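You operate a simulated robot arm through the tools that you are given. There is no shell and no other tool. Be economical: measure what you need, move in short steps, check, and stop when the job is done.

Carry out the task below with a simulated two-armed robot. There is one attempt and no reset: what you move stays moved.

JOB
Top up the crude oil tank from the settling tank to its white ring.
Fine: couple the transfer hose to the crude tank spigot, open the settling tank valve and hold the transfer button; then shut the valve and park the hose on its rest. Where these are worked on the way, their far stop is far enough and under half their travel is too little: settling tank valve.

It is judged by the outcome, as a careful person would: the job done as asked, and still so three seconds after it is handed in. It fails if anything else is knocked over, pushed out of place, dropped, spilled or broken.

ROBOT AND FRAMES
Two 7-joint arms with two-finger grippers on one trunk, on a base that drives. Base frame: it is fixed to the floor where the robot stands at the start and does not move with it; the origin is under the middle of the robot, x ahead of it, y to its left, z up. Readings come in mm, degrees, newtons and seconds.
The left shoulder is at the start at [60, 123, 945], the right one opposite. With the tool pointing down near the work surface each hand reaches from about 100 to 740 mm from the robot's upright axis, wherever it stands, measured 20 degrees to its own side. Places, roughly: crude level glass [500, -500, 800]; crude tank spigot [500, -300, 900]; hose rest [500, 0, 600]; settling tank valve [500, 200, 500]; transfer button [500, 0, 1000]. Payload 1.47 kg a hand.
The TCP of each hand is the grasp point between the finger pads, 16 mm short of the fingertips. In the tool frame z runs along the fingers and y along their closing line. The gripper opens to 87 mm. The gripper's body begins 55 mm behind the TCP.
Orientation is that of the tool frame in the base frame, as a unit quaternion [x, y, z, w]. With the fingers straight down and closing along the base's y, the tool's x points along the base's -x, its y along +y and its z along -z.

CONTROLS
- The arms move only by the tool drive_tool. It takes "left_commands", "right_commands" or both (then of equal length, played together; a hand with none holds still); each is text: rows parted by semicolons, each of 7 numbers parted by spaces: the shift along the base's x, y, z in units of 200 mm (1.0 is 200 mm), then the turn, a rotation vector about the base's x, y, z in units of 90 degrees (1.0 is 90 degrees), then the gripper command, from -1 (fully open) to 1 (shut), values between in proportion. In form: tx ty tz rx ry rz jaw; .... A call has 1 to 12 rows; each row is the pose to reach, as a shift and turn from the pose commanded when the call began. A call with a number of a shift or a turn outside -1 to 1 is refused whole. Rows are played at 5 a second. More than 50 mm and 8.6 degrees between two rows, or a gripper value outside its range, and nothing of the call is played. A pose out of reach is approached as far as the arm can. The call stops where the force on the tool passes 70 N (or 10 N more than at its start, if that is more) or the arm is blocked; 0.2 s more then pass. The fingers move at their own pace (about 153 mm/s each) and stop on an object; they squeeze with about 28 N. The grip force told is the motor's: it shows also when the fingers shut on nothing. Time passes only in rows, and 0.2 s behind the last, so rows that repeat a pose let the fingers close. It gives the time, the measured TCP pose, the force on the tool (base axes), the opening and the grip force at its end, in the units of the frame above (readings bear some noise), with the torque about the TCP (base axes, N m) and any sound that the robot's microphone picked up, and new pictures: "show" is both (left out), scene, wrist or none (wrist: the cameras of the hands that moved).
- Cameras (640 x 400 px; columns grow to the right, rows downward): "scene" is now at [82.3, -14.6, 1495.3]; the picture's right is [-0.18, -0.98, 0.00], its down [-0.77, 0.14, -0.62] and it looks along [0.61, -0.11, -0.79] (base axes); focal length 242 px, centre (320, 200). "left" rides on the left gripper at [73, -12, -90] in its tool frame; the picture's right is [0.16, 0.99, 0.00], its down [-0.72, 0.12, -0.68] and it looks along [-0.67, 0.11, 0.73] (tool axes); focal length 247 px, centre (320, 200). "right" rides on the right gripper at [73, 12, -90] in its tool frame; the picture's right is [-0.16, 0.99, 0.00], its down [-0.72, -0.12, -0.68] and it looks along [-0.67, -0.11, 0.73] (tool axes); focal length 247 px, centre (320, 200). There is no depth. A picture from a camera that has moved, and an enlarged one, comes with that camera's place and axes in the base frame and with its lens.
- lift_body(by): slides the trunk up (or, below 0, down) by that many mm; the arms and the scene camera ride with it, the base frame stays. It gives what a move gives, with no picture.
- base_move(legs): drives the robot by 1 to 6 legs, each [ahead, left, turn to the left] in mm, mm and degrees, along the robot's own axes; the way and the turn of a leg run together, so that a leg with both is an arc; at most 1500 mm and 180 degrees a leg. The arms and the cameras ride along, it lands a little off, and it stops where it bumps. It gives what a move gives, and a new picture of the scene camera.
- head_to(pan, tilt): turns the head with the scene camera to pan (to the left, within 120 degrees either way) and tilt (down, from -29 to 69), counted from straight ahead of the robot. It gives what a move gives, and a new picture of the scene camera.
- enlarge(camera, box): a new picture of the part [left, top, right, bottom] of that camera's present view, enlarged. No time passes.
- close_job(): hands the job in; it is judged then, once.

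Work in short steps. Places have to be worked out from the pictures, the camera data and where the tool is seen: move nearer, look again, correct. Check each grasp and each placing, and mend what went wrong. You have 120 turns and 260 pictures in all, those below and enlarged ones among them. Open the grippers and draw the arms clear of the work before you hand the job in, unless the task says otherwise; then end with one line.

The tools are called after "Call:" as name(argument=value, ...) on one line, values as JSON. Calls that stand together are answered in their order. drive_tool: Moves the arms, as the interface text tells. Its arguments: {"type":"object","properties":{"left_commands":{"type":"string"},"right_commands":{"type":"string"},"show":{"type":"string","enum":["both","scene","wrist","none"]}},"required":[]} The other tools are called the same way: lift_body (by) slides the trunk up or down; base_move (legs) drives the base; head_to (pan, tilt) turns the head that bears the scene camera; enlarge (camera, box) takes an enlarged picture of a part of a camera's view; close_job () hands the job in.

At the start:

```text
time: 0.0
left_position: [472.8, 172.1, 1250.1]
left_tcp_rot: [0.0, 1.0, 0.0, 0.0]
left_wrist_force: [-0.5, 0.6, -0.2]
left_wrist_torque: [0.01, 0.01, 0.0]
left_opening: 87.2
left_grasp_force: 0.1
right_position: [430.0, -176.1, 1186.2]
right_tcp_rot: [0.0, 1.0, 0.0, 0.0]
right_wrist_force: [0.0, 0.3, -0.5]
right_wrist_torque: [0.0, -0.03, -0.01]
right_opening: 87.0
right_grasp_force: 0.0
trunk travel left (down, up): [-100.0, 130.0]
robot x, y, heading: [-1.5, -0.4, -0.0]
head pan, tilt: [-10.2, 51.9]
```

scene: 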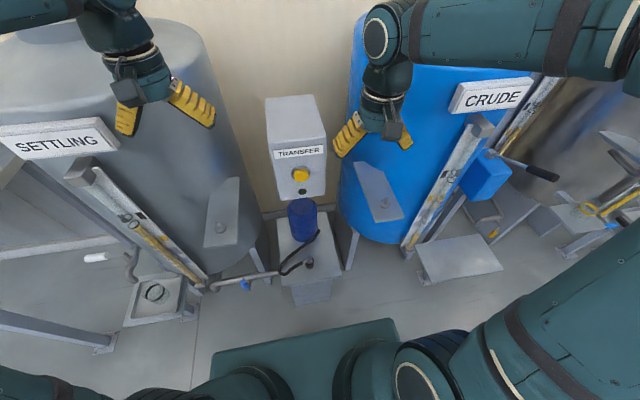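
right: 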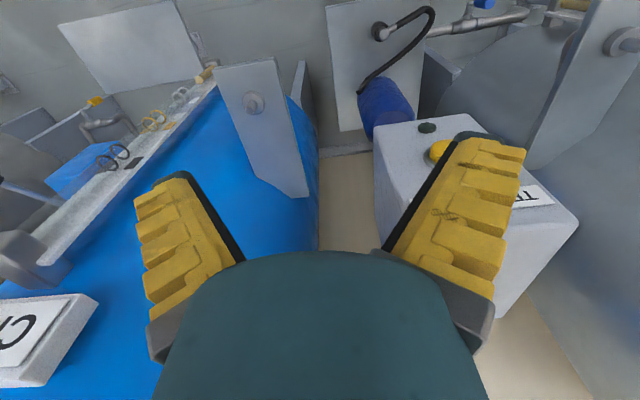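
left: 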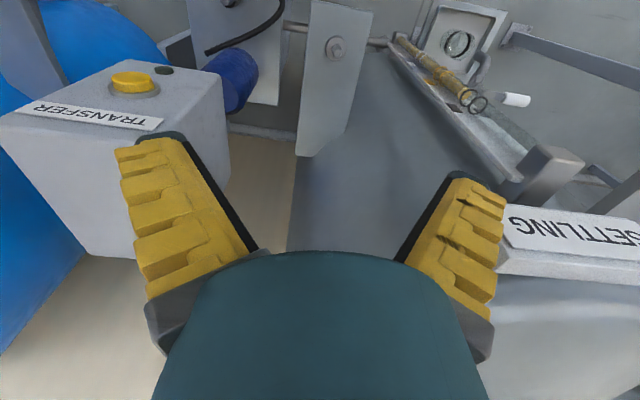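

The scene shows the settling tank on the left, the transfer box in the middle and the crude tank on the right. I enlarge parts of it to identify the hose, spigot, valve and ring.

Call:
enlarge(camera="scene", box=[240, 90, 360, 310])

Call:
enlarge(camera="scene", box=[340, 60, 580, 300])

Call:
enlarge(camera="scene", box=[60, 140, 290, 330])

```text
1.82 times, centred on (300, 200) of scene
camera zoom: at [82.3, -14.6, 1495.3], right [-0.18, -0.98, 0.0], down [-0.77, 0.14, -0.62], along [0.61, -0.11, -0.79], focal length 441 px, centre (356, 200)
```

zoom: 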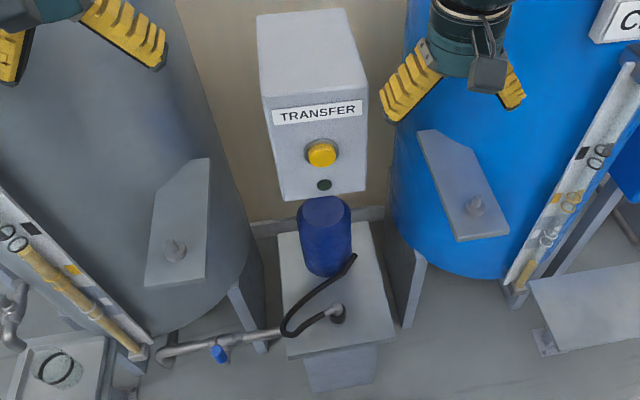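

```text
1.67 times, centred on (460, 180) of scene
camera zoom: at [82.3, -14.6, 1495.3], right [-0.18, -0.98, 0.0], down [-0.77, 0.14, -0.62], along [0.61, -0.11, -0.79], focal length 404 px, centre (87, 233)
```

zoom: 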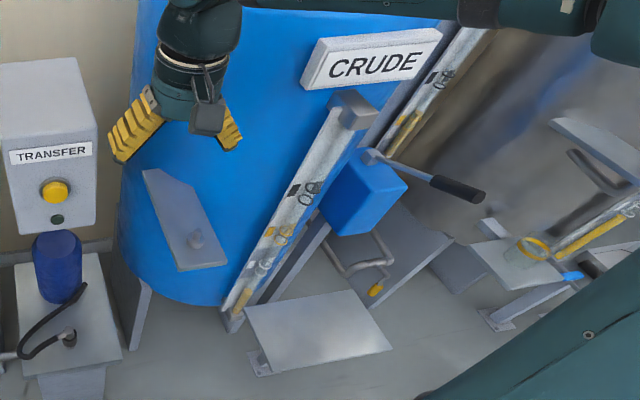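

```text
2.11 times, centred on (175, 235) of scene
camera zoom: at [82.3, -14.6, 1495.3], right [-0.18, -0.98, 0.0], down [-0.77, 0.14, -0.62], along [0.61, -0.11, -0.79], focal length 510 px, centre (625, 126)
```

zoom: 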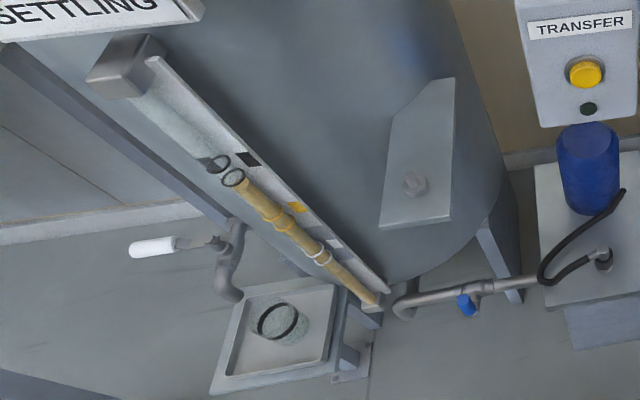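

The blue cock on the pipe fits the settling valve, and the stud on the crude plate fits the spigot. The wrist cameras already see the hose and spigots, so I enlarge those views.

Call:
enlarge(camera="right", box=[200, 0, 560, 160])

Call:
enlarge(camera="left", box=[180, 0, 400, 130])

Call:
enlarge(camera="scene", box=[270, 195, 340, 300])

Call:
enlarge(camera="scene", box=[400, 110, 500, 260])

```text
1.78 times, centred on (380, 80) of right
camera zoom: at [357.3, -164.8, 1276.5], right [0.16, 0.99, 0.0], down [0.72, -0.12, 0.68], along [0.67, -0.11, -0.73], focal length 439 px, centre (213, 413)
```

zoom: 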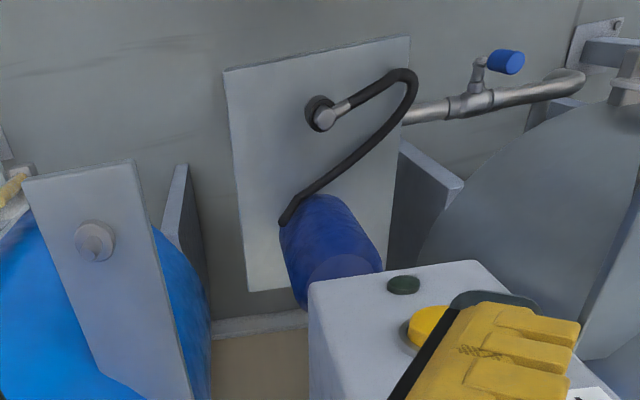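

```text
2.91 times, centred on (290, 65) of left
camera zoom: at [401.6, 160.3, 1338.4], right [-0.16, 0.99, 0.0], down [0.72, 0.12, 0.68], along [0.67, 0.11, -0.73], focal length 718 px, centre (407, 593)
```

zoom: 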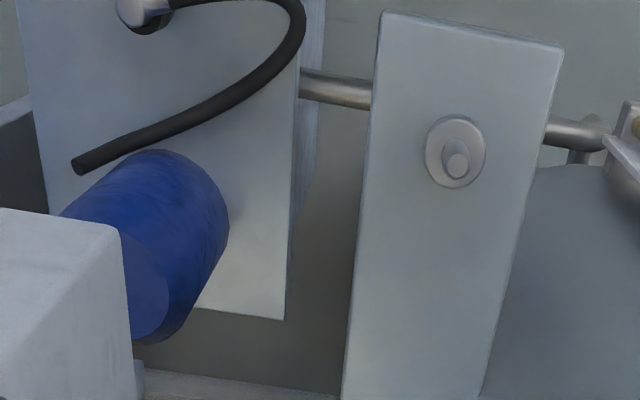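

```text
3.81 times, centred on (305, 248) of scene
camera zoom: at [82.3, -14.6, 1495.3], right [-0.18, -0.98, 0.0], down [-0.77, 0.14, -0.62], along [0.61, -0.11, -0.79], focal length 923 px, centre (377, 19)
```

zoom: 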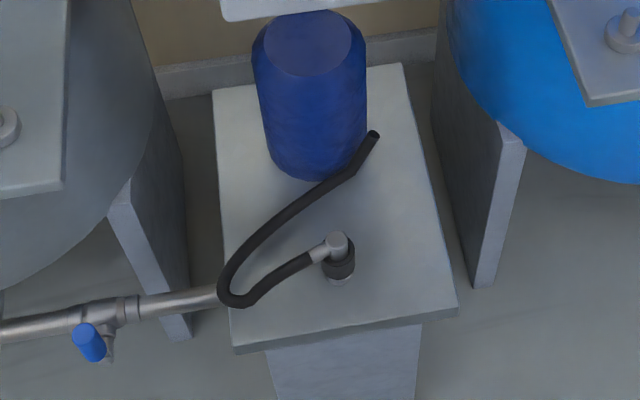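

```text
2.67 times, centred on (450, 185) of scene
camera zoom: at [82.3, -14.6, 1495.3], right [-0.18, -0.98, 0.0], down [-0.77, 0.14, -0.62], along [0.61, -0.11, -0.79], focal length 646 px, centre (-27, 240)
```

zoom: 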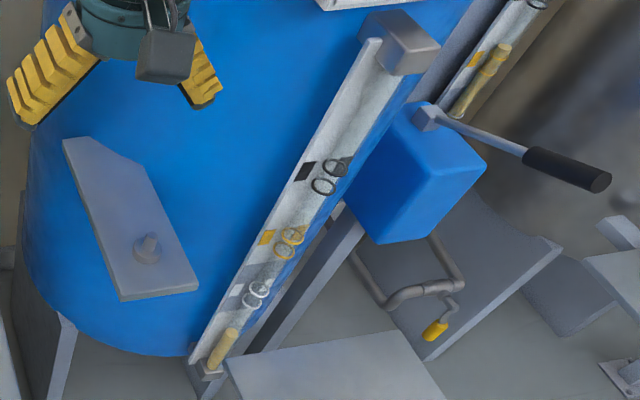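

The coupling is an upward-standing elbow at about (463,-46,672), and the crude stud points up at about (473,-277,939). I bring the right hand above the coupling for a closer look.

Call:
drive_tool(right_commands="0 .2 -.1 0 0 0 -1; 0 .4 -.2 0 0 0 -1; 0 .55 -.4 0 0 0 -1; 0 .65 -.6 0 0 0 -1; 0 .65 -.8 0 0 0 -1; 0 .65 -1 0 0 0 -1", show="both")

```text
time: 1.4
left_position: [474.2, 172.7, 1249.6]
left_tcp_rot: [0.0, 1.0, 0.0, 0.0]
left_wrist_force: [0.4, -0.8, -0.6]
left_wrist_torque: [0.0, 0.01, 0.02]
left_opening: 87.0
left_grasp_force: 0.0
right_position: [429.3, -44.2, 985.7]
right_tcp_rot: [-0.001, 1.0, 0.0, 0.0]
right_wrist_force: [0.2, -0.2, 0.4]
right_wrist_torque: [0.02, -0.02, 0.01]
right_opening: 86.8
right_grasp_force: 0.1
trunk travel left (down, up): [-100.0, 130.0]
robot x, y, heading: [-2.3, -1.3, -0.0]
head pan, tilt: [-10.2, 51.9]
camera scene: at [83.1, -14.0, 1495.2], right [-0.18, -0.98, 0.0], down [-0.78, 0.14, -0.62], along [0.61, -0.11, -0.79], focal length 242 px, centre (320, 200)
camera right: at [356.7, -33.0, 1076.5], right [0.16, 0.99, 0.0], down [0.72, -0.12, 0.68], along [0.67, -0.11, -0.73], focal length 247 px, centre (320, 200)
```

scene: 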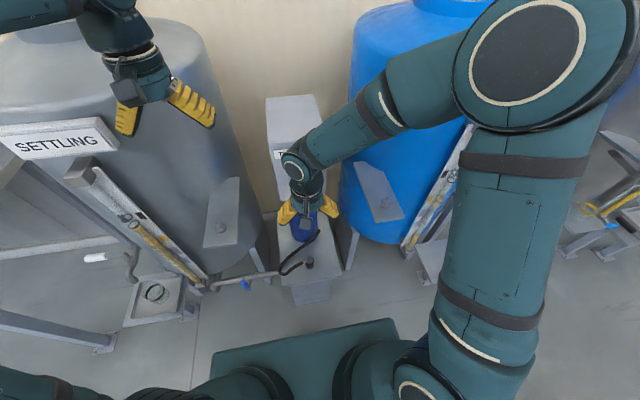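
right: 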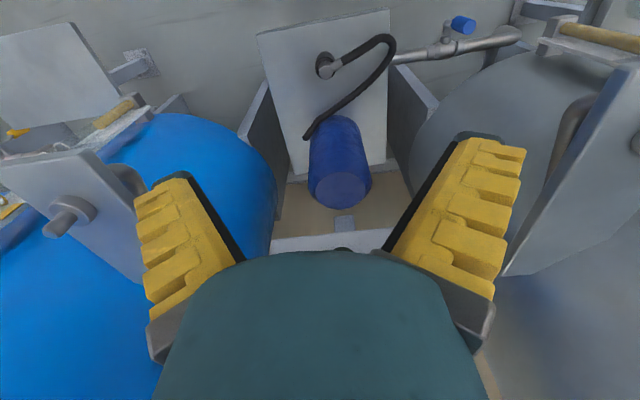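

The coupling is at about (456,-41,685). I go down another 185 mm for a close view.

Call:
drive_tool(right_commands="0 0 -.2 0 0 0 -1; 0 0 -.4 0 0 0 -1; 0 0 -.6 0 0 0 -1; 0 0 -.75 0 0 0 -1; 0 0 -.85 0 0 0 -1", show="both")

Call:
enlarge(camera="right", box=[220, 0, 420, 125])

Call:
enlarge(camera="scene", box=[270, 195, 340, 300])

```text
time: 2.6
left_position: [474.5, 172.0, 1249.7]
left_tcp_rot: [0.0, 1.0, 0.0, 0.0]
left_wrist_force: [-0.8, 0.3, -0.1]
left_wrist_torque: [0.0, 0.05, -0.04]
left_opening: 87.1
left_grasp_force: 0.0
right_position: [429.3, -45.5, 814.6]
right_tcp_rot: [0.0, 1.0, 0.0, 0.0]
right_wrist_force: [0.7, -0.1, -0.5]
right_wrist_torque: [0.05, 0.01, -0.01]
right_opening: 87.1
right_grasp_force: 0.1
trunk travel left (down, up): [-100.0, 130.0]
robot x, y, heading: [0.3, -1.5, 0.0]
head pan, tilt: [-10.2, 51.9]
camera scene: at [82.7, -14.4, 1495.3], right [-0.18, -0.98, 0.0], down [-0.78, 0.14, -0.62], along [0.61, -0.11, -0.79], focal length 242 px, centre (320, 200)
camera right: at [356.1, -33.4, 905.4], right [0.16, 0.99, 0.0], down [0.72, -0.12, 0.68], along [0.67, -0.11, -0.73], focal length 247 px, centre (320, 200)
```

scene: 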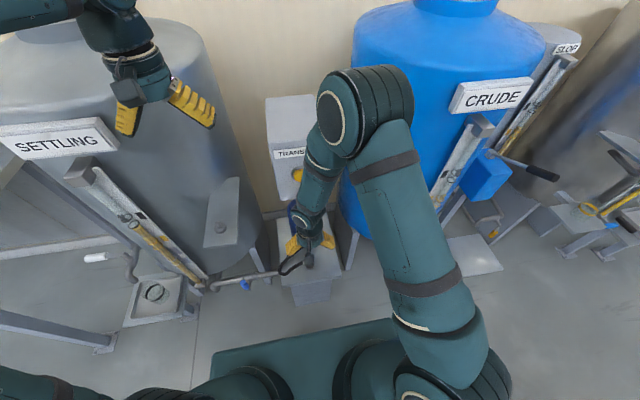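
right: 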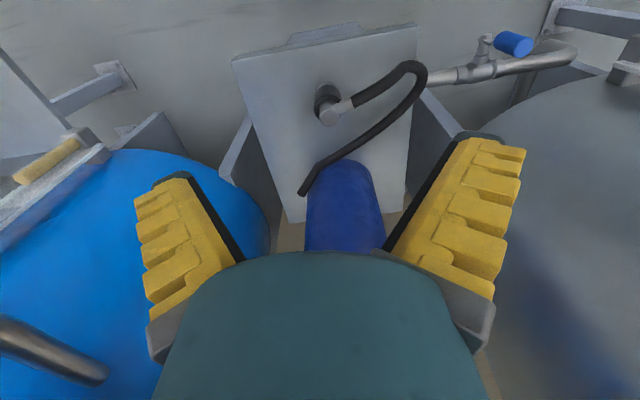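

```text
3.20 times, centred on (320, 62) of right
camera zoom: at [356.1, -33.4, 905.4], right [0.16, 0.99, 0.0], down [0.72, -0.12, 0.68], along [0.67, -0.11, -0.73], focal length 790 px, centre (320, 640)
```

zoom: 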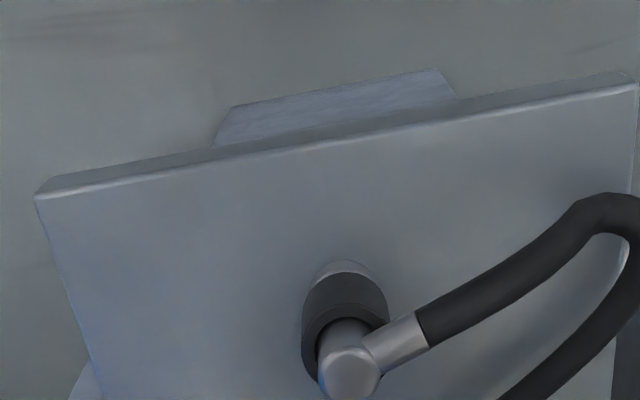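

```text
3.81 times, centred on (305, 248) of scene
camera zoom: at [82.7, -14.4, 1495.3], right [-0.18, -0.98, 0.0], down [-0.78, 0.14, -0.62], along [0.61, -0.11, -0.79], focal length 923 px, centre (377, 19)
```

zoom: 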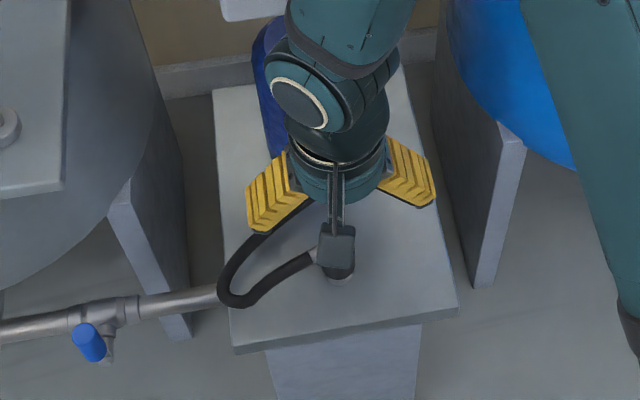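

The coupling's vertical axis is at about (456,-41), it spans z≈615–687, and its side arm leaves toward +y. So I turn the hand -90° about z so the fingers close along x, and centre it above the coupling.

Call:
drive_tool(right_commands=".01 0 0 0 0 -.085 -1;.02 0 0 0 0 -.17 -1;.03 0 0 0 0 -.25 -1;.04 0 0 0 0 -.335 -1;.05 0 0 0 0 -.42 -1;.06 0 0 0 0 -.5 -1;.07 0 0 0 0 -.585 -1;.08 0 0 0 0 -.67 -1;.09 0 0 0 0 -.75 -1;.1 0 0 0 0 -.835 -1;.12 0.01 0 0 0 -.92 -1;.13 .02 0 0 0 -1 -1", show="both")

```text
time: 5.2
left_position: [474.7, 171.6, 1248.7]
left_tcp_rot: [0.0, 1.0, 0.0, 0.0]
left_wrist_force: [-0.3, 0.1, 0.0]
left_wrist_torque: [-0.03, -0.01, 0.0]
left_opening: 87.5
left_grasp_force: 0.1
right_position: [456.0, -41.3, 816.8]
right_tcp_rot: [0.707, 0.707, 0.0, -0.001]
right_wrist_force: [0.0, 0.1, -1.1]
right_wrist_torque: [-0.01, 0.01, 0.0]
right_opening: 86.7
right_grasp_force: 0.1
trunk travel left (down, up): [-100.0, 130.0]
robot x, y, heading: [0.9, 0.0, 0.1]
head pan, tilt: [-10.2, 51.9]
camera scene: at [82.3, -14.4, 1495.3], right [-0.18, -0.98, 0.0], down [-0.77, 0.14, -0.62], along [0.61, -0.11, -0.79], focal length 242 px, centre (320, 200)
camera right: at [467.8, 30.6, 906.9], right [0.99, -0.16, 0.0], down [-0.12, -0.72, 0.68], along [-0.11, -0.67, -0.73], focal length 247 px, centre (320, 200)
```

scene: 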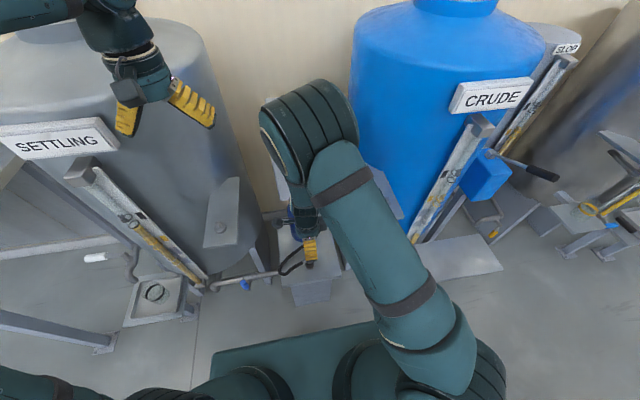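
right: 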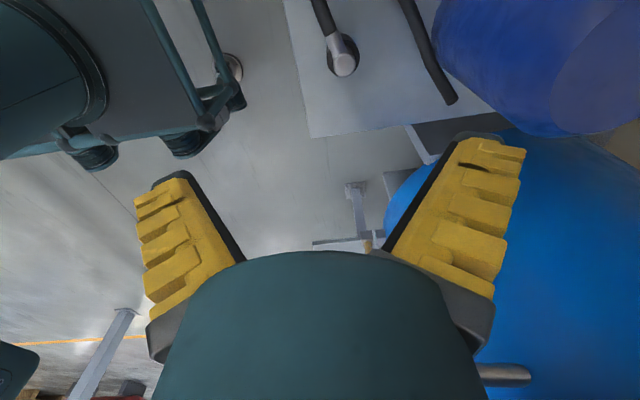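

Comparing all the rays (they agree in y only at z≈640), the elbow top is closer to (477,-44,640). I shift there and descend to z≈740 to check.

Call:
drive_tool(right_commands=".05 0 -.1 0 0 0 -1;.105 -.0135 -.25 0 0 0 -1;.105 -.0135 -.385 0 0 0 -1;.105 -.0135 -.385 0 0 0 -1", show="wrist")

Call:
enlarge(camera="right", box=[240, 0, 440, 125])

```text
time: 6.2
left_position: [474.3, 172.1, 1249.4]
left_tcp_rot: [0.0, 1.0, 0.0, 0.0]
left_wrist_force: [0.0, 0.0, 0.3]
left_wrist_torque: [0.0, -0.01, 0.0]
left_opening: 86.8
left_grasp_force: 0.0
right_position: [474.4, -44.6, 738.8]
right_tcp_rot: [0.707, 0.707, 0.0, -0.001]
right_wrist_force: [-0.2, -0.1, 0.8]
right_wrist_torque: [0.05, 0.02, 0.03]
right_opening: 87.2
right_grasp_force: 0.0
trunk travel left (down, up): [-100.0, 130.0]
robot x, y, heading: [-1.1, -0.4, -0.0]
head pan, tilt: [-10.2, 51.9]
camera right: at [486.8, 28.7, 829.0], right [0.99, -0.16, 0.0], down [-0.12, -0.72, 0.68], along [-0.11, -0.67, -0.73], focal length 247 px, centre (320, 200)
```

right: 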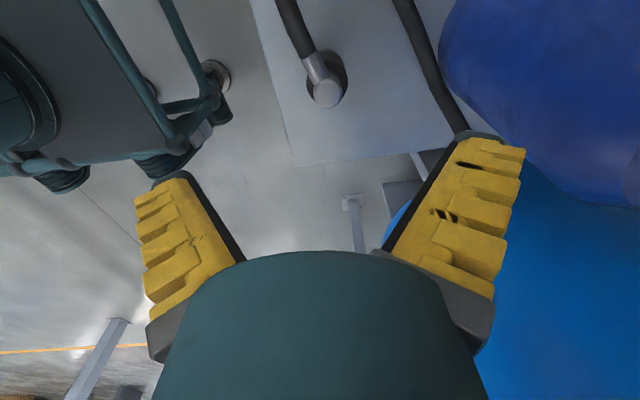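

```text
3.20 times, centred on (340, 62) of right
camera zoom: at [486.8, 28.7, 829.0], right [0.99, -0.16, 0.0], down [-0.12, -0.72, 0.68], along [-0.11, -0.67, -0.73], focal length 790 px, centre (256, 640)
```

zoom: 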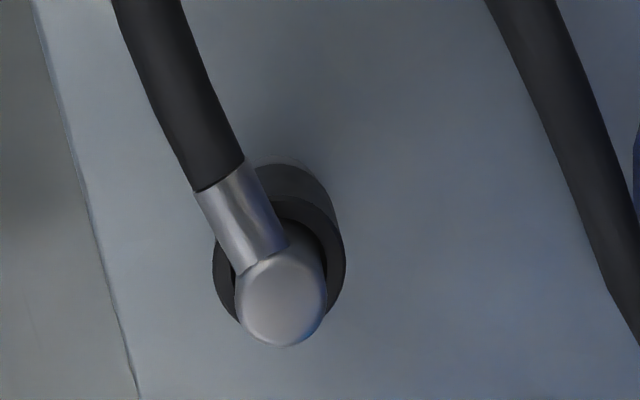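

The elbow top is near (480,-43,~628). I move down until the fingertips are level with its top and check the straddle.

Call:
drive_tool(right_commands=".028 0.005 -.2 0 0 0 -1;.028 .005 -.42 0 0 0 -1;.028 .005 -.42 0 0 0 -1", show="wrist")

Call:
enlarge(camera="scene", box=[270, 215, 350, 310])

```text
time: 7.0
left_position: [473.3, 171.6, 1249.3]
left_tcp_rot: [0.0, 1.0, 0.001, 0.0]
left_wrist_force: [0.4, 0.6, 0.2]
left_wrist_torque: [0.0, 0.03, 0.02]
left_opening: 86.9
left_grasp_force: 0.0
right_position: [480.9, -45.9, 652.6]
right_tcp_rot: [0.707, 0.707, 0.0, 0.0]
right_wrist_force: [0.1, 0.8, 0.4]
right_wrist_torque: [0.0, 0.01, 0.02]
right_opening: 87.0
right_grasp_force: 0.1
trunk travel left (down, up): [-100.0, 130.0]
robot x, y, heading: [1.2, -3.8, 0.1]
head pan, tilt: [-10.2, 51.9]
camera right: at [493.5, 28.2, 742.7], right [0.99, -0.16, 0.0], down [-0.12, -0.72, 0.68], along [-0.11, -0.67, -0.73], focal length 247 px, centre (320, 200)
```

right: 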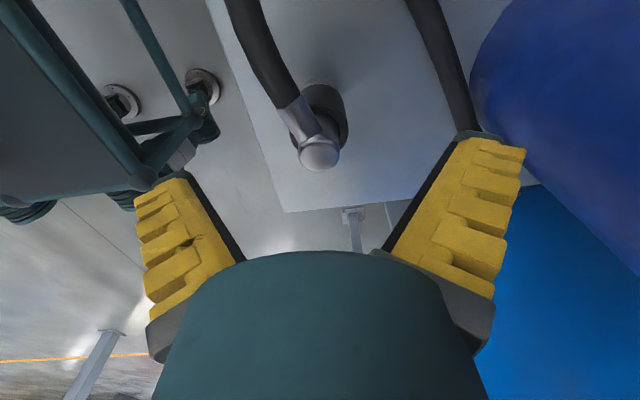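

```text
4.21 times, centred on (310, 262) of scene
camera zoom: at [82.1, -14.5, 1495.4], right [-0.18, -0.98, 0.0], down [-0.77, 0.14, -0.62], along [0.61, -0.11, -0.79], focal length 1020 px, centre (362, -63)
```

zoom: 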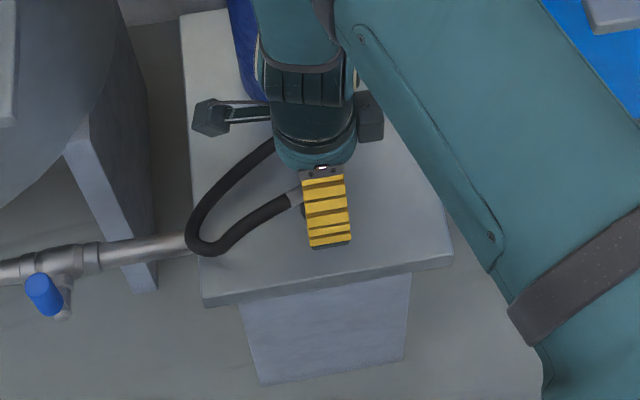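

Aligned in x and y. The side arm is about 25° from +y toward -x, so I turn +25° to match it and then lower to z≈600.

Call:
drive_tool(right_commands=".005 .01 0 0 0 .09 -1;.005 .01 0 0 0 .18 -1;.005 .01 0 0 0 .27 -1;.005 .01 -.1 0 0 .27 -1;.005 .01 -.2 0 0 .27 -1;.005 .01 -.26 0 0 .27 -1;.005 .01 -.26 0 0 .27 -1", show="wrist")

Call:
enlarge(camera="scene", box=[270, 215, 350, 310])

```text
time: 8.6
left_position: [474.4, 171.1, 1249.2]
left_tcp_rot: [0.001, 1.0, -0.001, -0.001]
left_wrist_force: [-0.6, 0.0, 0.2]
left_wrist_torque: [-0.01, -0.01, 0.0]
left_opening: 87.0
left_grasp_force: 0.0
right_position: [485.1, -42.5, 604.1]
right_tcp_rot: [0.542, 0.84, 0.0, 0.0]
right_wrist_force: [0.8, 0.9, -0.7]
right_wrist_torque: [-0.02, 0.0, -0.01]
right_opening: 87.1
right_grasp_force: 0.0
trunk travel left (down, up): [-100.0, 130.0]
robot x, y, heading: [0.3, 1.6, 0.2]
head pan, tilt: [-10.2, 51.9]
camera right: at [465.1, 28.6, 694.4], right [0.96, 0.26, 0.0], down [0.19, -0.71, 0.68], along [0.18, -0.66, -0.73], focal length 247 px, centre (320, 200)
```

right: 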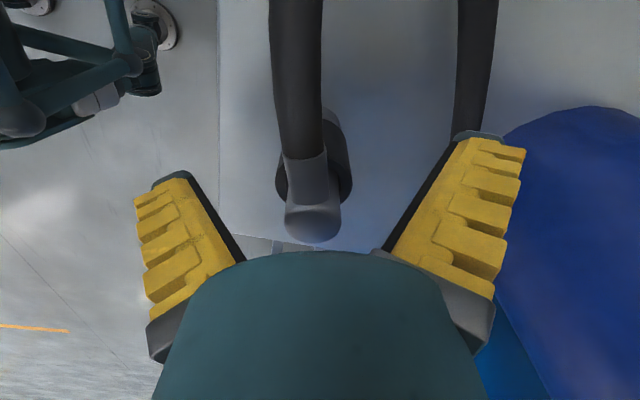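

```text
4.21 times, centred on (310, 262) of scene
camera zoom: at [82.2, -14.5, 1495.3], right [-0.18, -0.98, 0.0], down [-0.77, 0.14, -0.62], along [0.61, -0.11, -0.79], focal length 1020 px, centre (362, -63)
```

zoom: 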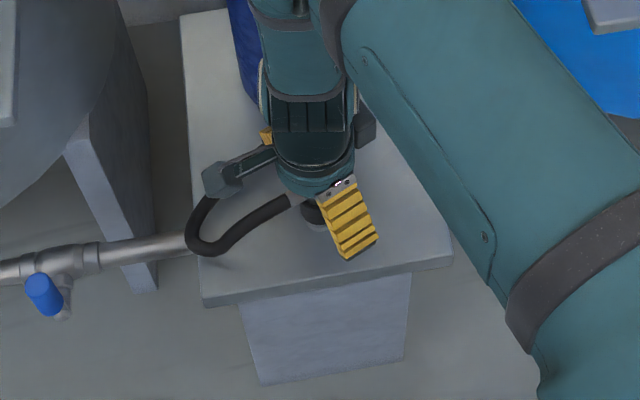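

The coupling sits squarely between the fingers, about 2 mm off. I correct that and close.

Call:
drive_tool(right_commands="-.012 -.003 -.015 0 0 0 -1;-.012 -.003 -.02 0 0 0 0;-.012 -.003 -.02 0 0 0 1;-.012 -.003 -.02 0 0 0 1;-.012 -.003 -.02 0 0 0 1", show="wrist")

```text
time: 9.8
left_position: [473.0, 171.6, 1249.3]
left_tcp_rot: [0.0, 1.0, 0.0, -0.001]
left_wrist_force: [0.2, 0.3, 0.0]
left_wrist_torque: [-0.01, -0.01, 0.0]
left_opening: 86.8
left_grasp_force: 0.1
right_position: [481.8, -43.4, 600.6]
right_tcp_rot: [0.542, 0.84, 0.0, 0.0]
right_wrist_force: [-3.3, -0.5, 4.3]
right_wrist_torque: [0.36, 0.11, -0.08]
right_opening: 28.4
right_grasp_force: 28.4
trunk travel left (down, up): [-100.0, 130.0]
robot x, y, heading: [-2.4, -1.3, -0.1]
head pan, tilt: [-10.2, 51.9]
camera right: at [462.5, 27.8, 690.7], right [0.96, 0.26, 0.0], down [0.19, -0.71, 0.68], along [0.18, -0.66, -0.73], focal length 247 px, centre (320, 200)
```

right: 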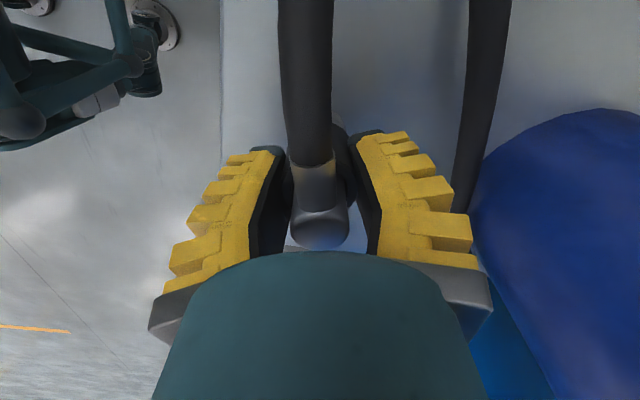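

Gripped at 28.4 mm with 28 N. I lift slowly 40 mm first, watching the force.

Call:
drive_tool(right_commands="0 0 .03 0 0 0 1;0 0 .08 0 0 0 1;0 0 .14 0 0 0 1;0 0 .2 0 0 0 1", show="both")

```text
time: 10.8
left_position: [474.5, 171.4, 1249.9]
left_tcp_rot: [0.001, 1.0, 0.0, 0.0]
left_wrist_force: [-0.3, 0.5, 0.1]
left_wrist_torque: [-0.01, 0.01, 0.02]
left_opening: 87.0
left_grasp_force: 0.1
right_position: [481.7, -43.8, 639.2]
right_tcp_rot: [0.542, 0.84, 0.0, -0.001]
right_wrist_force: [0.3, -0.2, -1.9]
right_wrist_torque: [-0.01, -0.01, 0.0]
right_opening: 24.3
right_grasp_force: 27.8
trunk travel left (down, up): [-100.0, 130.0]
robot x, y, heading: [-0.5, 2.5, -0.0]
head pan, tilt: [-10.2, 51.9]
camera scene: at [82.2, -14.5, 1495.3], right [-0.18, -0.98, 0.0], down [-0.77, 0.14, -0.62], along [0.61, -0.11, -0.79], focal length 242 px, centre (320, 200)
camera right: at [461.7, 27.6, 729.8], right [0.96, 0.26, 0.0], down [0.19, -0.71, 0.68], along [0.18, -0.66, -0.73], focal length 247 px, centre (320, 200)
```

scene: 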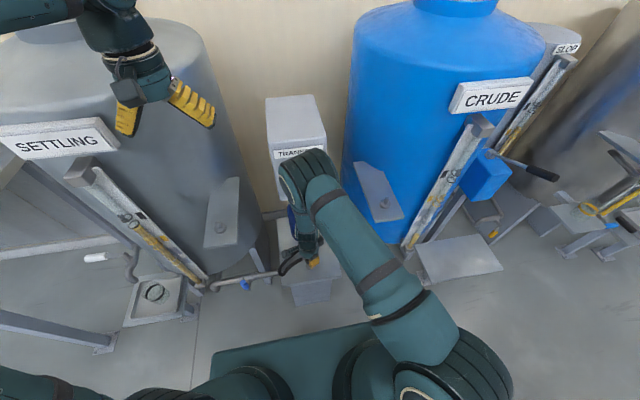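
right: 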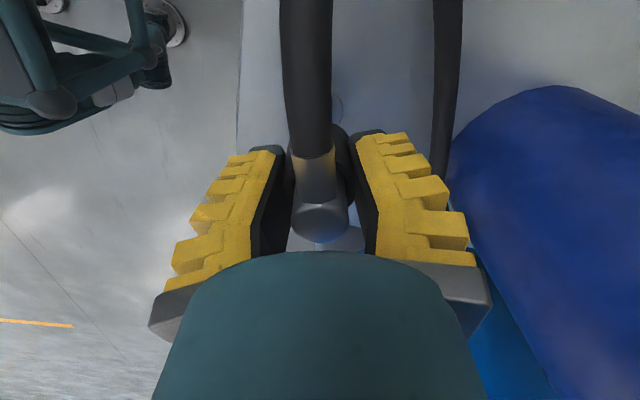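

The opening went from 28.4 to 24.3 mm while lifting. I check closely that the coupling came along.

Call:
enlarge(camera="right", box=[220, 60, 420, 260])

Call:
enlarge(camera="scene", box=[270, 215, 350, 310])

```text
2.00 times, centred on (320, 160) of right
camera zoom: at [461.7, 27.6, 729.8], right [0.96, 0.26, 0.0], down [0.19, -0.71, 0.68], along [0.18, -0.66, -0.73], focal length 494 px, centre (320, 280)
```

zoom: 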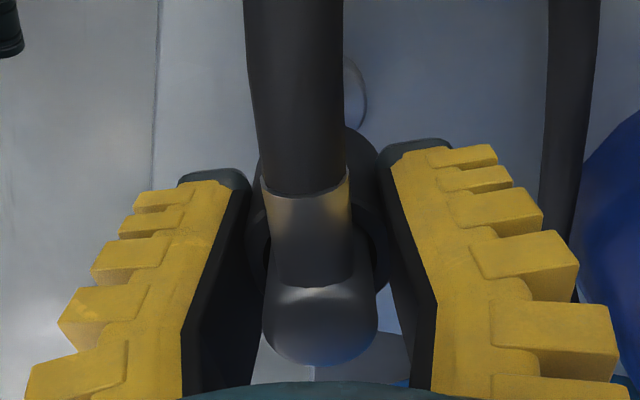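

```text
4.21 times, centred on (310, 262) of scene
camera zoom: at [82.2, -14.5, 1495.3], right [-0.18, -0.98, 0.0], down [-0.77, 0.14, -0.62], along [0.61, -0.11, -0.79], focal length 1020 px, centre (362, -63)
```

zoom: 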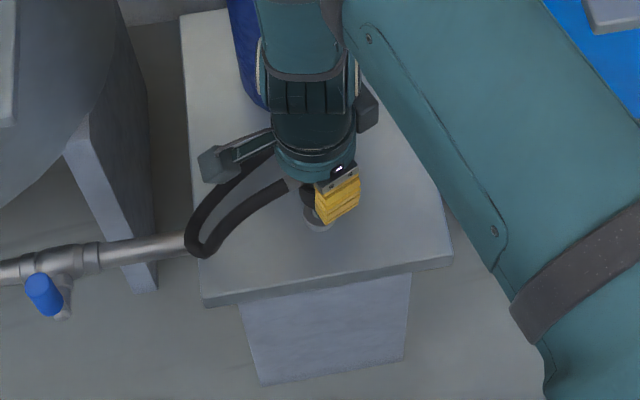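

The coupling is off its rest and held. I raise it while drawing back a bit from the transfer box.

Call:
drive_tool(right_commands="-.06 0 .15 0 0 0 1;-.12 0 .35 0 0 0 1;-.18 -.02 .55 0 0 0 1;-.2 -.05 .75 0 0 0 1;-.2 -.1 .95 0 0 0 1;-.2 -.1 1 0 0 0 1", show="none")

Call:
drive_tool(right_commands="0 -.05 .2 0 0 0 1;0 -.15 .4 0 0 0 1;0 -.25 .6 0 0 0 1;0 -.35 .75 0 0 0 1;0 -.5 .9 0 0 0 1; 0 -.65 .95 0 0 0 1;0 -.65 .95 0 0 0 1", show="both")

```text
time: 12.2
left_position: [474.2, 171.8, 1249.0]
left_tcp_rot: [-0.001, 1.0, 0.001, 0.0]
left_wrist_force: [0.1, 0.4, -1.0]
left_wrist_torque: [0.03, 0.02, 0.04]
left_opening: 86.8
left_grasp_force: 0.1
right_position: [441.7, -65.1, 839.1]
right_tcp_rot: [0.543, 0.84, 0.0, 0.0]
right_wrist_force: [-0.6, 0.7, -2.4]
right_wrist_torque: [0.0, 0.0, -0.03]
right_opening: 23.9
right_grasp_force: 27.4
trunk travel left (down, up): [-100.0, 130.0]
robot x, y, heading: [-0.8, -2.4, -0.5]
head pan, tilt: [-10.2, 51.9]
```

```text
time: 13.8
left_position: [474.6, 172.2, 1248.7]
left_tcp_rot: [0.0, 1.0, 0.0, 0.0]
left_wrist_force: [-0.1, 0.1, -0.6]
left_wrist_torque: [0.02, 0.01, -0.02]
left_opening: 87.0
left_grasp_force: 0.1
right_position: [437.0, -191.0, 1029.8]
right_tcp_rot: [0.543, 0.84, 0.001, 0.0]
right_wrist_force: [-0.2, 0.1, -2.0]
right_wrist_torque: [-0.02, 0.0, 0.01]
right_opening: 23.6
right_grasp_force: 28.0
trunk travel left (down, up): [-100.0, 130.0]
robot x, y, heading: [-0.5, 2.9, -0.2]
head pan, tilt: [-10.2, 51.9]
camera scene: at [82.3, -14.0, 1495.3], right [-0.18, -0.98, 0.0], down [-0.77, 0.14, -0.62], along [0.61, -0.11, -0.79], focal length 242 px, centre (320, 200)
camera right: at [418.5, -119.7, 1119.7], right [0.96, 0.26, 0.0], down [0.19, -0.71, 0.68], along [0.18, -0.66, -0.73], focal length 247 px, centre (320, 200)
```

scene: 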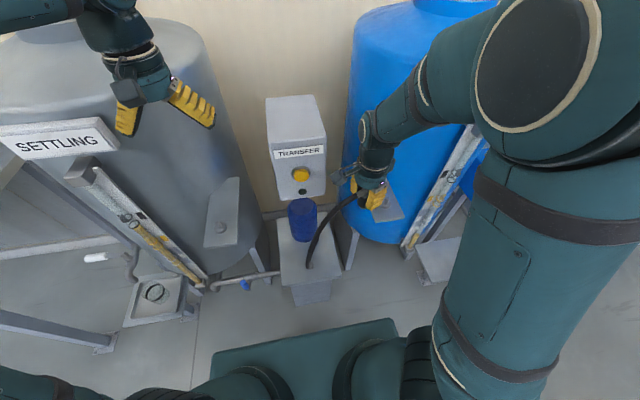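
right: 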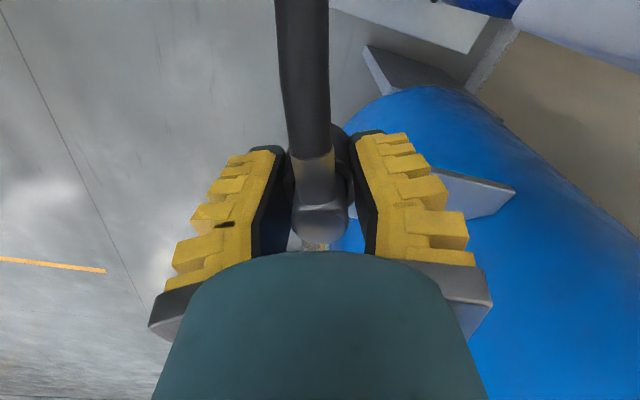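

The stud is hidden behind my gripper. I step the hand up and over to about (381,-300,1109), where the stud should show beside the hose in the wrist view.

Call:
drive_tool(right_commands="-.08 0 .15 0 0 0 1;-.16 -.1 .3 0 0 0 1;-.24 -.25 .4 0 0 0 1;-.28 -.4 .4 0 0 0 1;-.28 -.54 .4 0 0 0 1;-.28 -.54 .4 0 0 0 1", show="both")

Call:
enlarge(camera="right", box=[330, 10, 530, 135])

Call:
enlarge(camera="scene", box=[340, 140, 440, 240])

```text
time: 15.2
left_position: [474.7, 172.4, 1249.7]
left_tcp_rot: [0.0, 1.0, 0.0, 0.0]
left_wrist_force: [-0.7, 0.7, -0.1]
left_wrist_torque: [0.02, 0.02, 0.0]
left_opening: 86.9
left_grasp_force: 0.1
right_position: [384.3, -298.6, 1108.5]
right_tcp_rot: [0.542, 0.84, -0.001, 0.0]
right_wrist_force: [0.7, 1.6, -1.5]
right_wrist_torque: [0.0, -0.03, -0.01]
right_opening: 23.6
right_grasp_force: 27.8
trunk travel left (down, up): [-100.0, 130.0]
robot x, y, heading: [4.0, -1.2, 0.1]
head pan, tilt: [-10.2, 51.9]
camera scene: at [82.5, -14.2, 1495.3], right [-0.18, -0.98, 0.0], down [-0.78, 0.14, -0.62], along [0.61, -0.11, -0.79], focal length 242 px, centre (320, 200)
camera right: at [366.2, -228.0, 1198.3], right [0.96, 0.26, 0.0], down [0.19, -0.71, 0.68], along [0.18, -0.66, -0.73], focal length 247 px, centre (320, 200)
```

scene: 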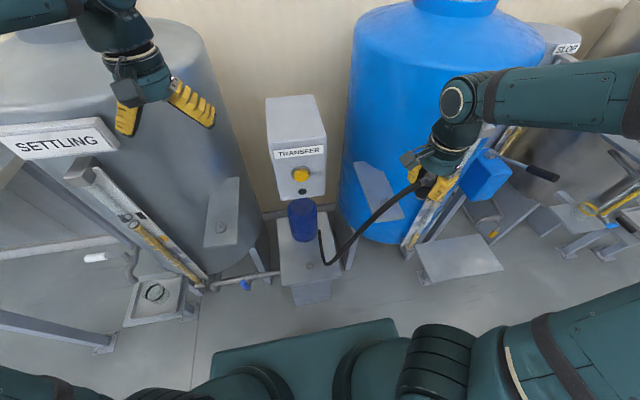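
right: 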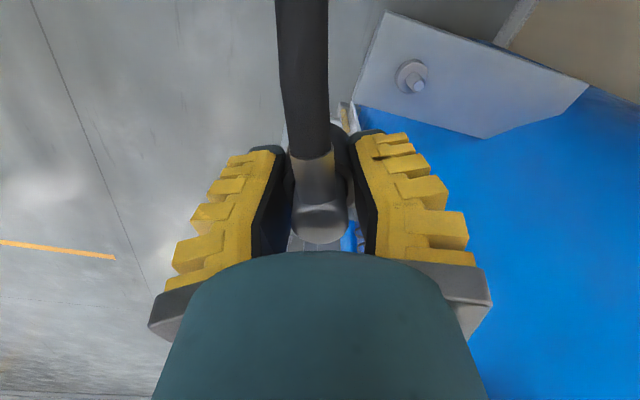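

```text
3.20 times, centred on (430, 72) of right
camera zoom: at [366.2, -228.0, 1198.3], right [0.96, 0.26, 0.0], down [0.19, -0.71, 0.68], along [0.18, -0.66, -0.73], focal length 790 px, centre (-32, 608)
```

zoom: 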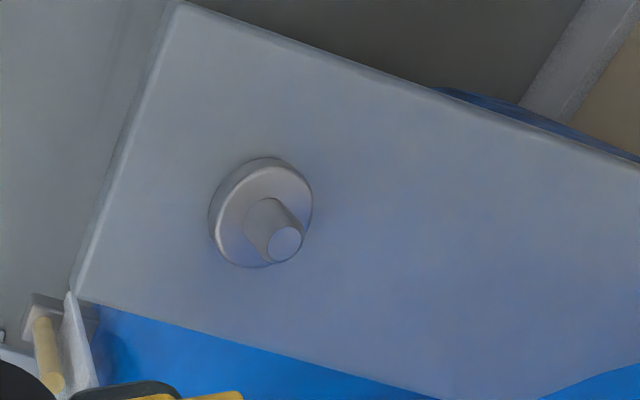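

```text
4.00 times, centred on (390, 190) of scene
camera zoom: at [82.5, -14.2, 1495.3], right [-0.18, -0.98, 0.0], down [-0.78, 0.14, -0.62], along [0.61, -0.11, -0.79], focal length 969 px, centre (40, 240)
```

zoom: 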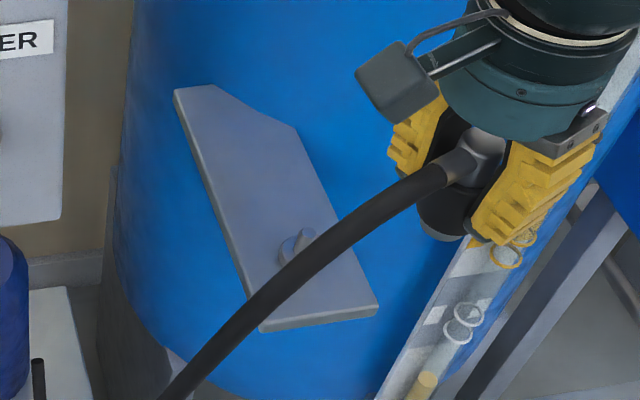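

The stud tip computes to about (488,-285,928) and its flange sits at z≈900. I move above it with the coupling bottom still clear, at TCP z≈995.

Call:
drive_tool(right_commands=".15 .02 -.1 0 0 0 1;.3 .04 -.25 0 0 0 1;.43 .07 -.4 0 0 0 1;.518 .07 -.5 0 0 0 1;.518 .07 -.565 0 0 0 1;.518 .07 -.565 0 0 0 1", show="both")

Call:
enlarge(camera="scene", box=[340, 140, 440, 240])

Call:
enlarge(camera="right", box=[220, 60, 420, 260])

```text
time: 16.6
left_position: [474.1, 171.1, 1248.9]
left_tcp_rot: [0.001, 1.0, -0.001, 0.0]
left_wrist_force: [-0.5, 0.4, 0.0]
left_wrist_torque: [0.03, 0.0, 0.02]
left_opening: 86.7
left_grasp_force: 0.2
right_position: [491.3, -286.9, 994.3]
right_tcp_rot: [0.543, 0.84, 0.001, 0.0]
right_wrist_force: [1.0, 0.0, -2.3]
right_wrist_torque: [0.02, 0.0, 0.01]
right_opening: 23.2
right_grasp_force: 28.1
trunk travel left (down, up): [-100.0, 130.0]
robot x, y, heading: [-0.5, 1.4, -0.0]
head pan, tilt: [-10.2, 51.9]
camera scene: at [82.4, -14.6, 1495.3], right [-0.18, -0.98, 0.0], down [-0.78, 0.14, -0.62], along [0.61, -0.11, -0.79], focal length 242 px, centre (320, 200)
camera right: at [471.3, -214.7, 1084.6], right [0.96, 0.26, 0.0], down [0.19, -0.71, 0.68], along [0.18, -0.66, -0.73], focal length 247 px, centre (320, 200)
```

scene: 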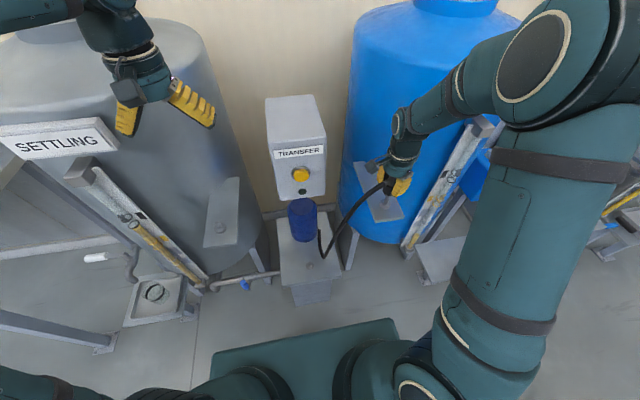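
right: 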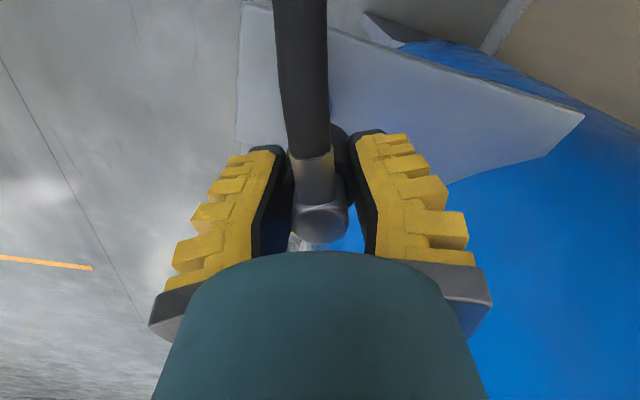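

```text
4.00 times, centred on (390, 190) of scene
camera zoom: at [82.4, -14.6, 1495.3], right [-0.18, -0.98, 0.0], down [-0.78, 0.14, -0.62], along [0.61, -0.11, -0.79], focal length 969 px, centre (40, 240)
```

zoom: 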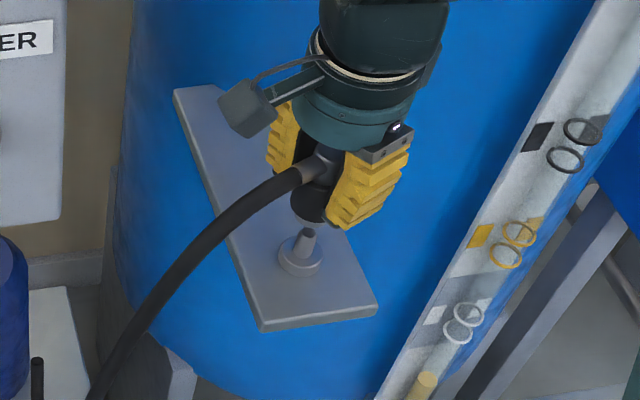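

```text
2.00 times, centred on (320, 160) of right
camera zoom: at [471.3, -214.7, 1084.6], right [0.96, 0.26, 0.0], down [0.19, -0.71, 0.68], along [0.18, -0.66, -0.73], focal length 494 px, centre (320, 280)
```

zoom: 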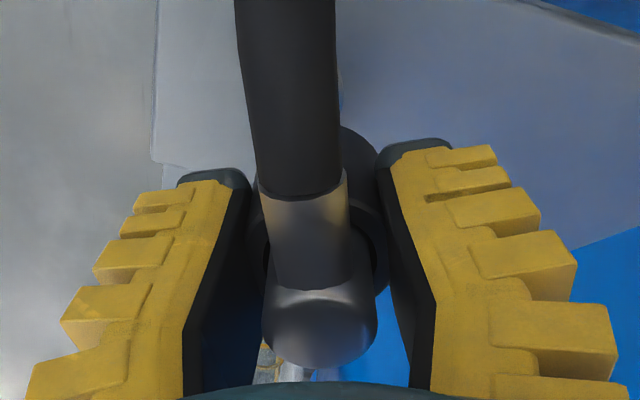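

Side-to-side alignment looks good from the scene camera. I zoom in tighter to measure the stud against the coupling bottom.

Call:
enlarge(camera="scene", box=[395, 170, 435, 210])

Call:
enlarge(camera="scene", box=[395, 180, 425, 210])

```text
10.00 times, centred on (415, 190) of scene
camera zoom: at [82.4, -14.6, 1495.3], right [-0.18, -0.98, 0.0], down [-0.78, 0.14, -0.62], along [0.61, -0.11, -0.79], focal length 2424 px, centre (-630, 300)
```

zoom: 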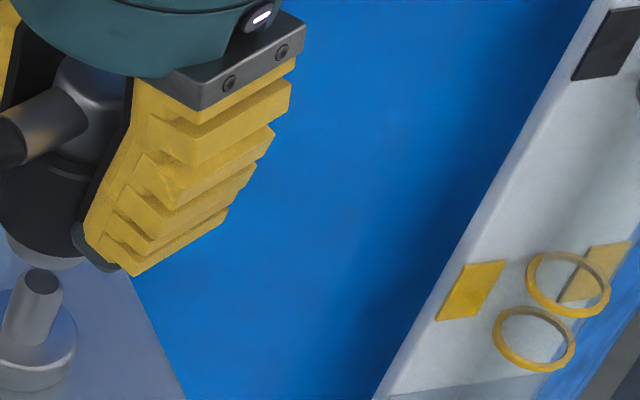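

```text
13.33 times, centred on (410, 195) of scene
camera zoom: at [82.4, -14.6, 1495.3], right [-0.18, -0.98, 0.0], down [-0.78, 0.14, -0.62], along [0.61, -0.11, -0.79], focal length 3231 px, centre (-880, 267)
```

zoom: 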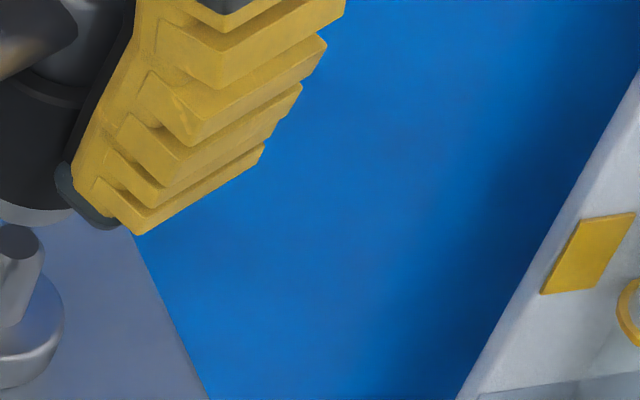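

Same zoom, recentred on the stud.

Call:
enlarge(camera="scene", box=[376, 175, 426, 210])

```text
11.43 times, centred on (401, 192) of scene
camera zoom: at [82.4, -14.6, 1495.3], right [-0.18, -0.98, 0.0], down [-0.78, 0.14, -0.62], along [0.61, -0.11, -0.79], focal length 2770 px, centre (-606, 286)
```

zoom: 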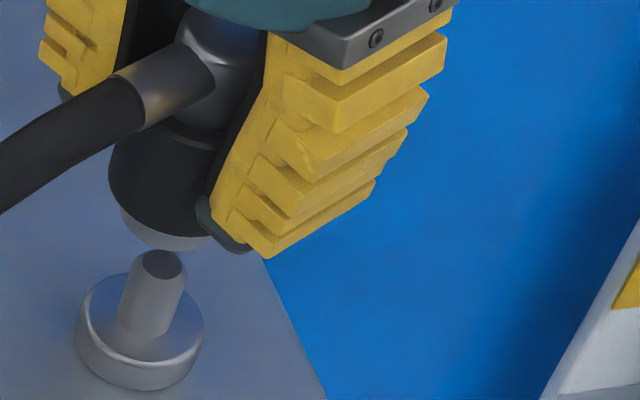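

The coupling axis seems about 3 mm to +y of the stud axis. I shift -3 mm in y and lower 14 mm, then check again.

Call:
drive_tool(right_commands="0 -.015 0 0 0 0 1;0 -.015 -.035 0 0 0 1;0 -.015 -.07 0 0 0 1;0 -.015 -.07 0 0 0 1", show="none")

Call:
enlarge(camera="scene", box=[376, 175, 426, 210])

```text
time: 17.6
left_position: [474.2, 172.4, 1249.6]
left_tcp_rot: [0.0, 1.0, 0.0, -0.001]
left_wrist_force: [-0.7, 0.5, 0.4]
left_wrist_torque: [0.0, 0.0, -0.02]
left_opening: 87.1
left_grasp_force: 0.1
right_position: [489.0, -289.7, 982.5]
right_tcp_rot: [0.542, 0.84, -0.001, 0.001]
right_wrist_force: [2.5, -1.1, 9.1]
right_wrist_torque: [0.04, 0.0, -0.01]
right_opening: 23.3
right_grasp_force: 27.8
trunk travel left (down, up): [-100.0, 130.0]
robot x, y, heading: [0.5, -0.5, 0.1]
head pan, tilt: [-10.2, 51.9]
```

```text
11.43 times, centred on (401, 192) of scene
camera zoom: at [82.0, -14.3, 1495.4], right [-0.18, -0.98, 0.0], down [-0.77, 0.14, -0.62], along [0.61, -0.11, -0.79], focal length 2770 px, centre (-606, 286)
```

zoom: 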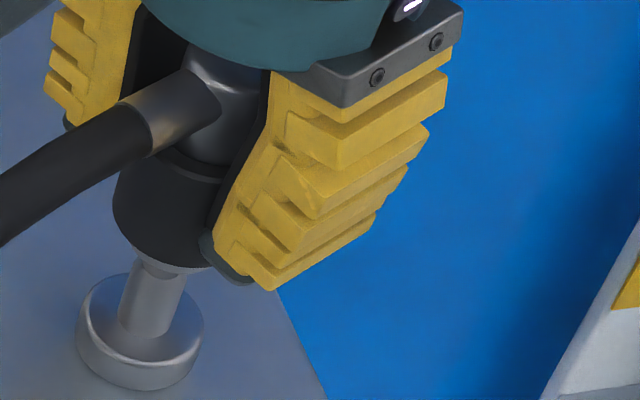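

The force jumped to +9 N, so the stud tip is touching the coupling's underside before going in. I zoom in to see the offset.

Call:
enlarge(camera="scene", box=[380, 185, 404, 203])

```text
16.00 times, centred on (392, 194) of scene
camera zoom: at [82.0, -14.3, 1495.4], right [-0.18, -0.98, 0.0], down [-0.77, 0.14, -0.62], along [0.61, -0.11, -0.79], focal length 3878 px, centre (-832, 296)
```

zoom: 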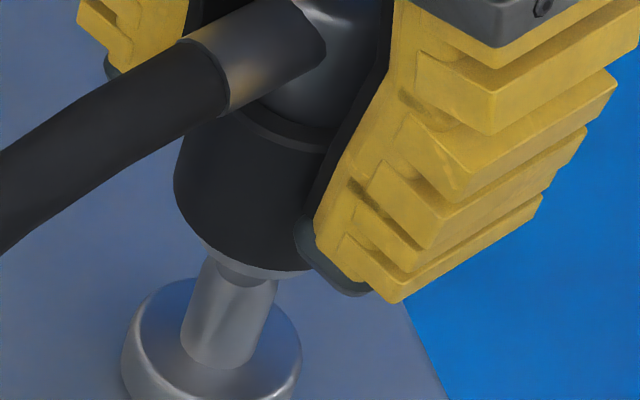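

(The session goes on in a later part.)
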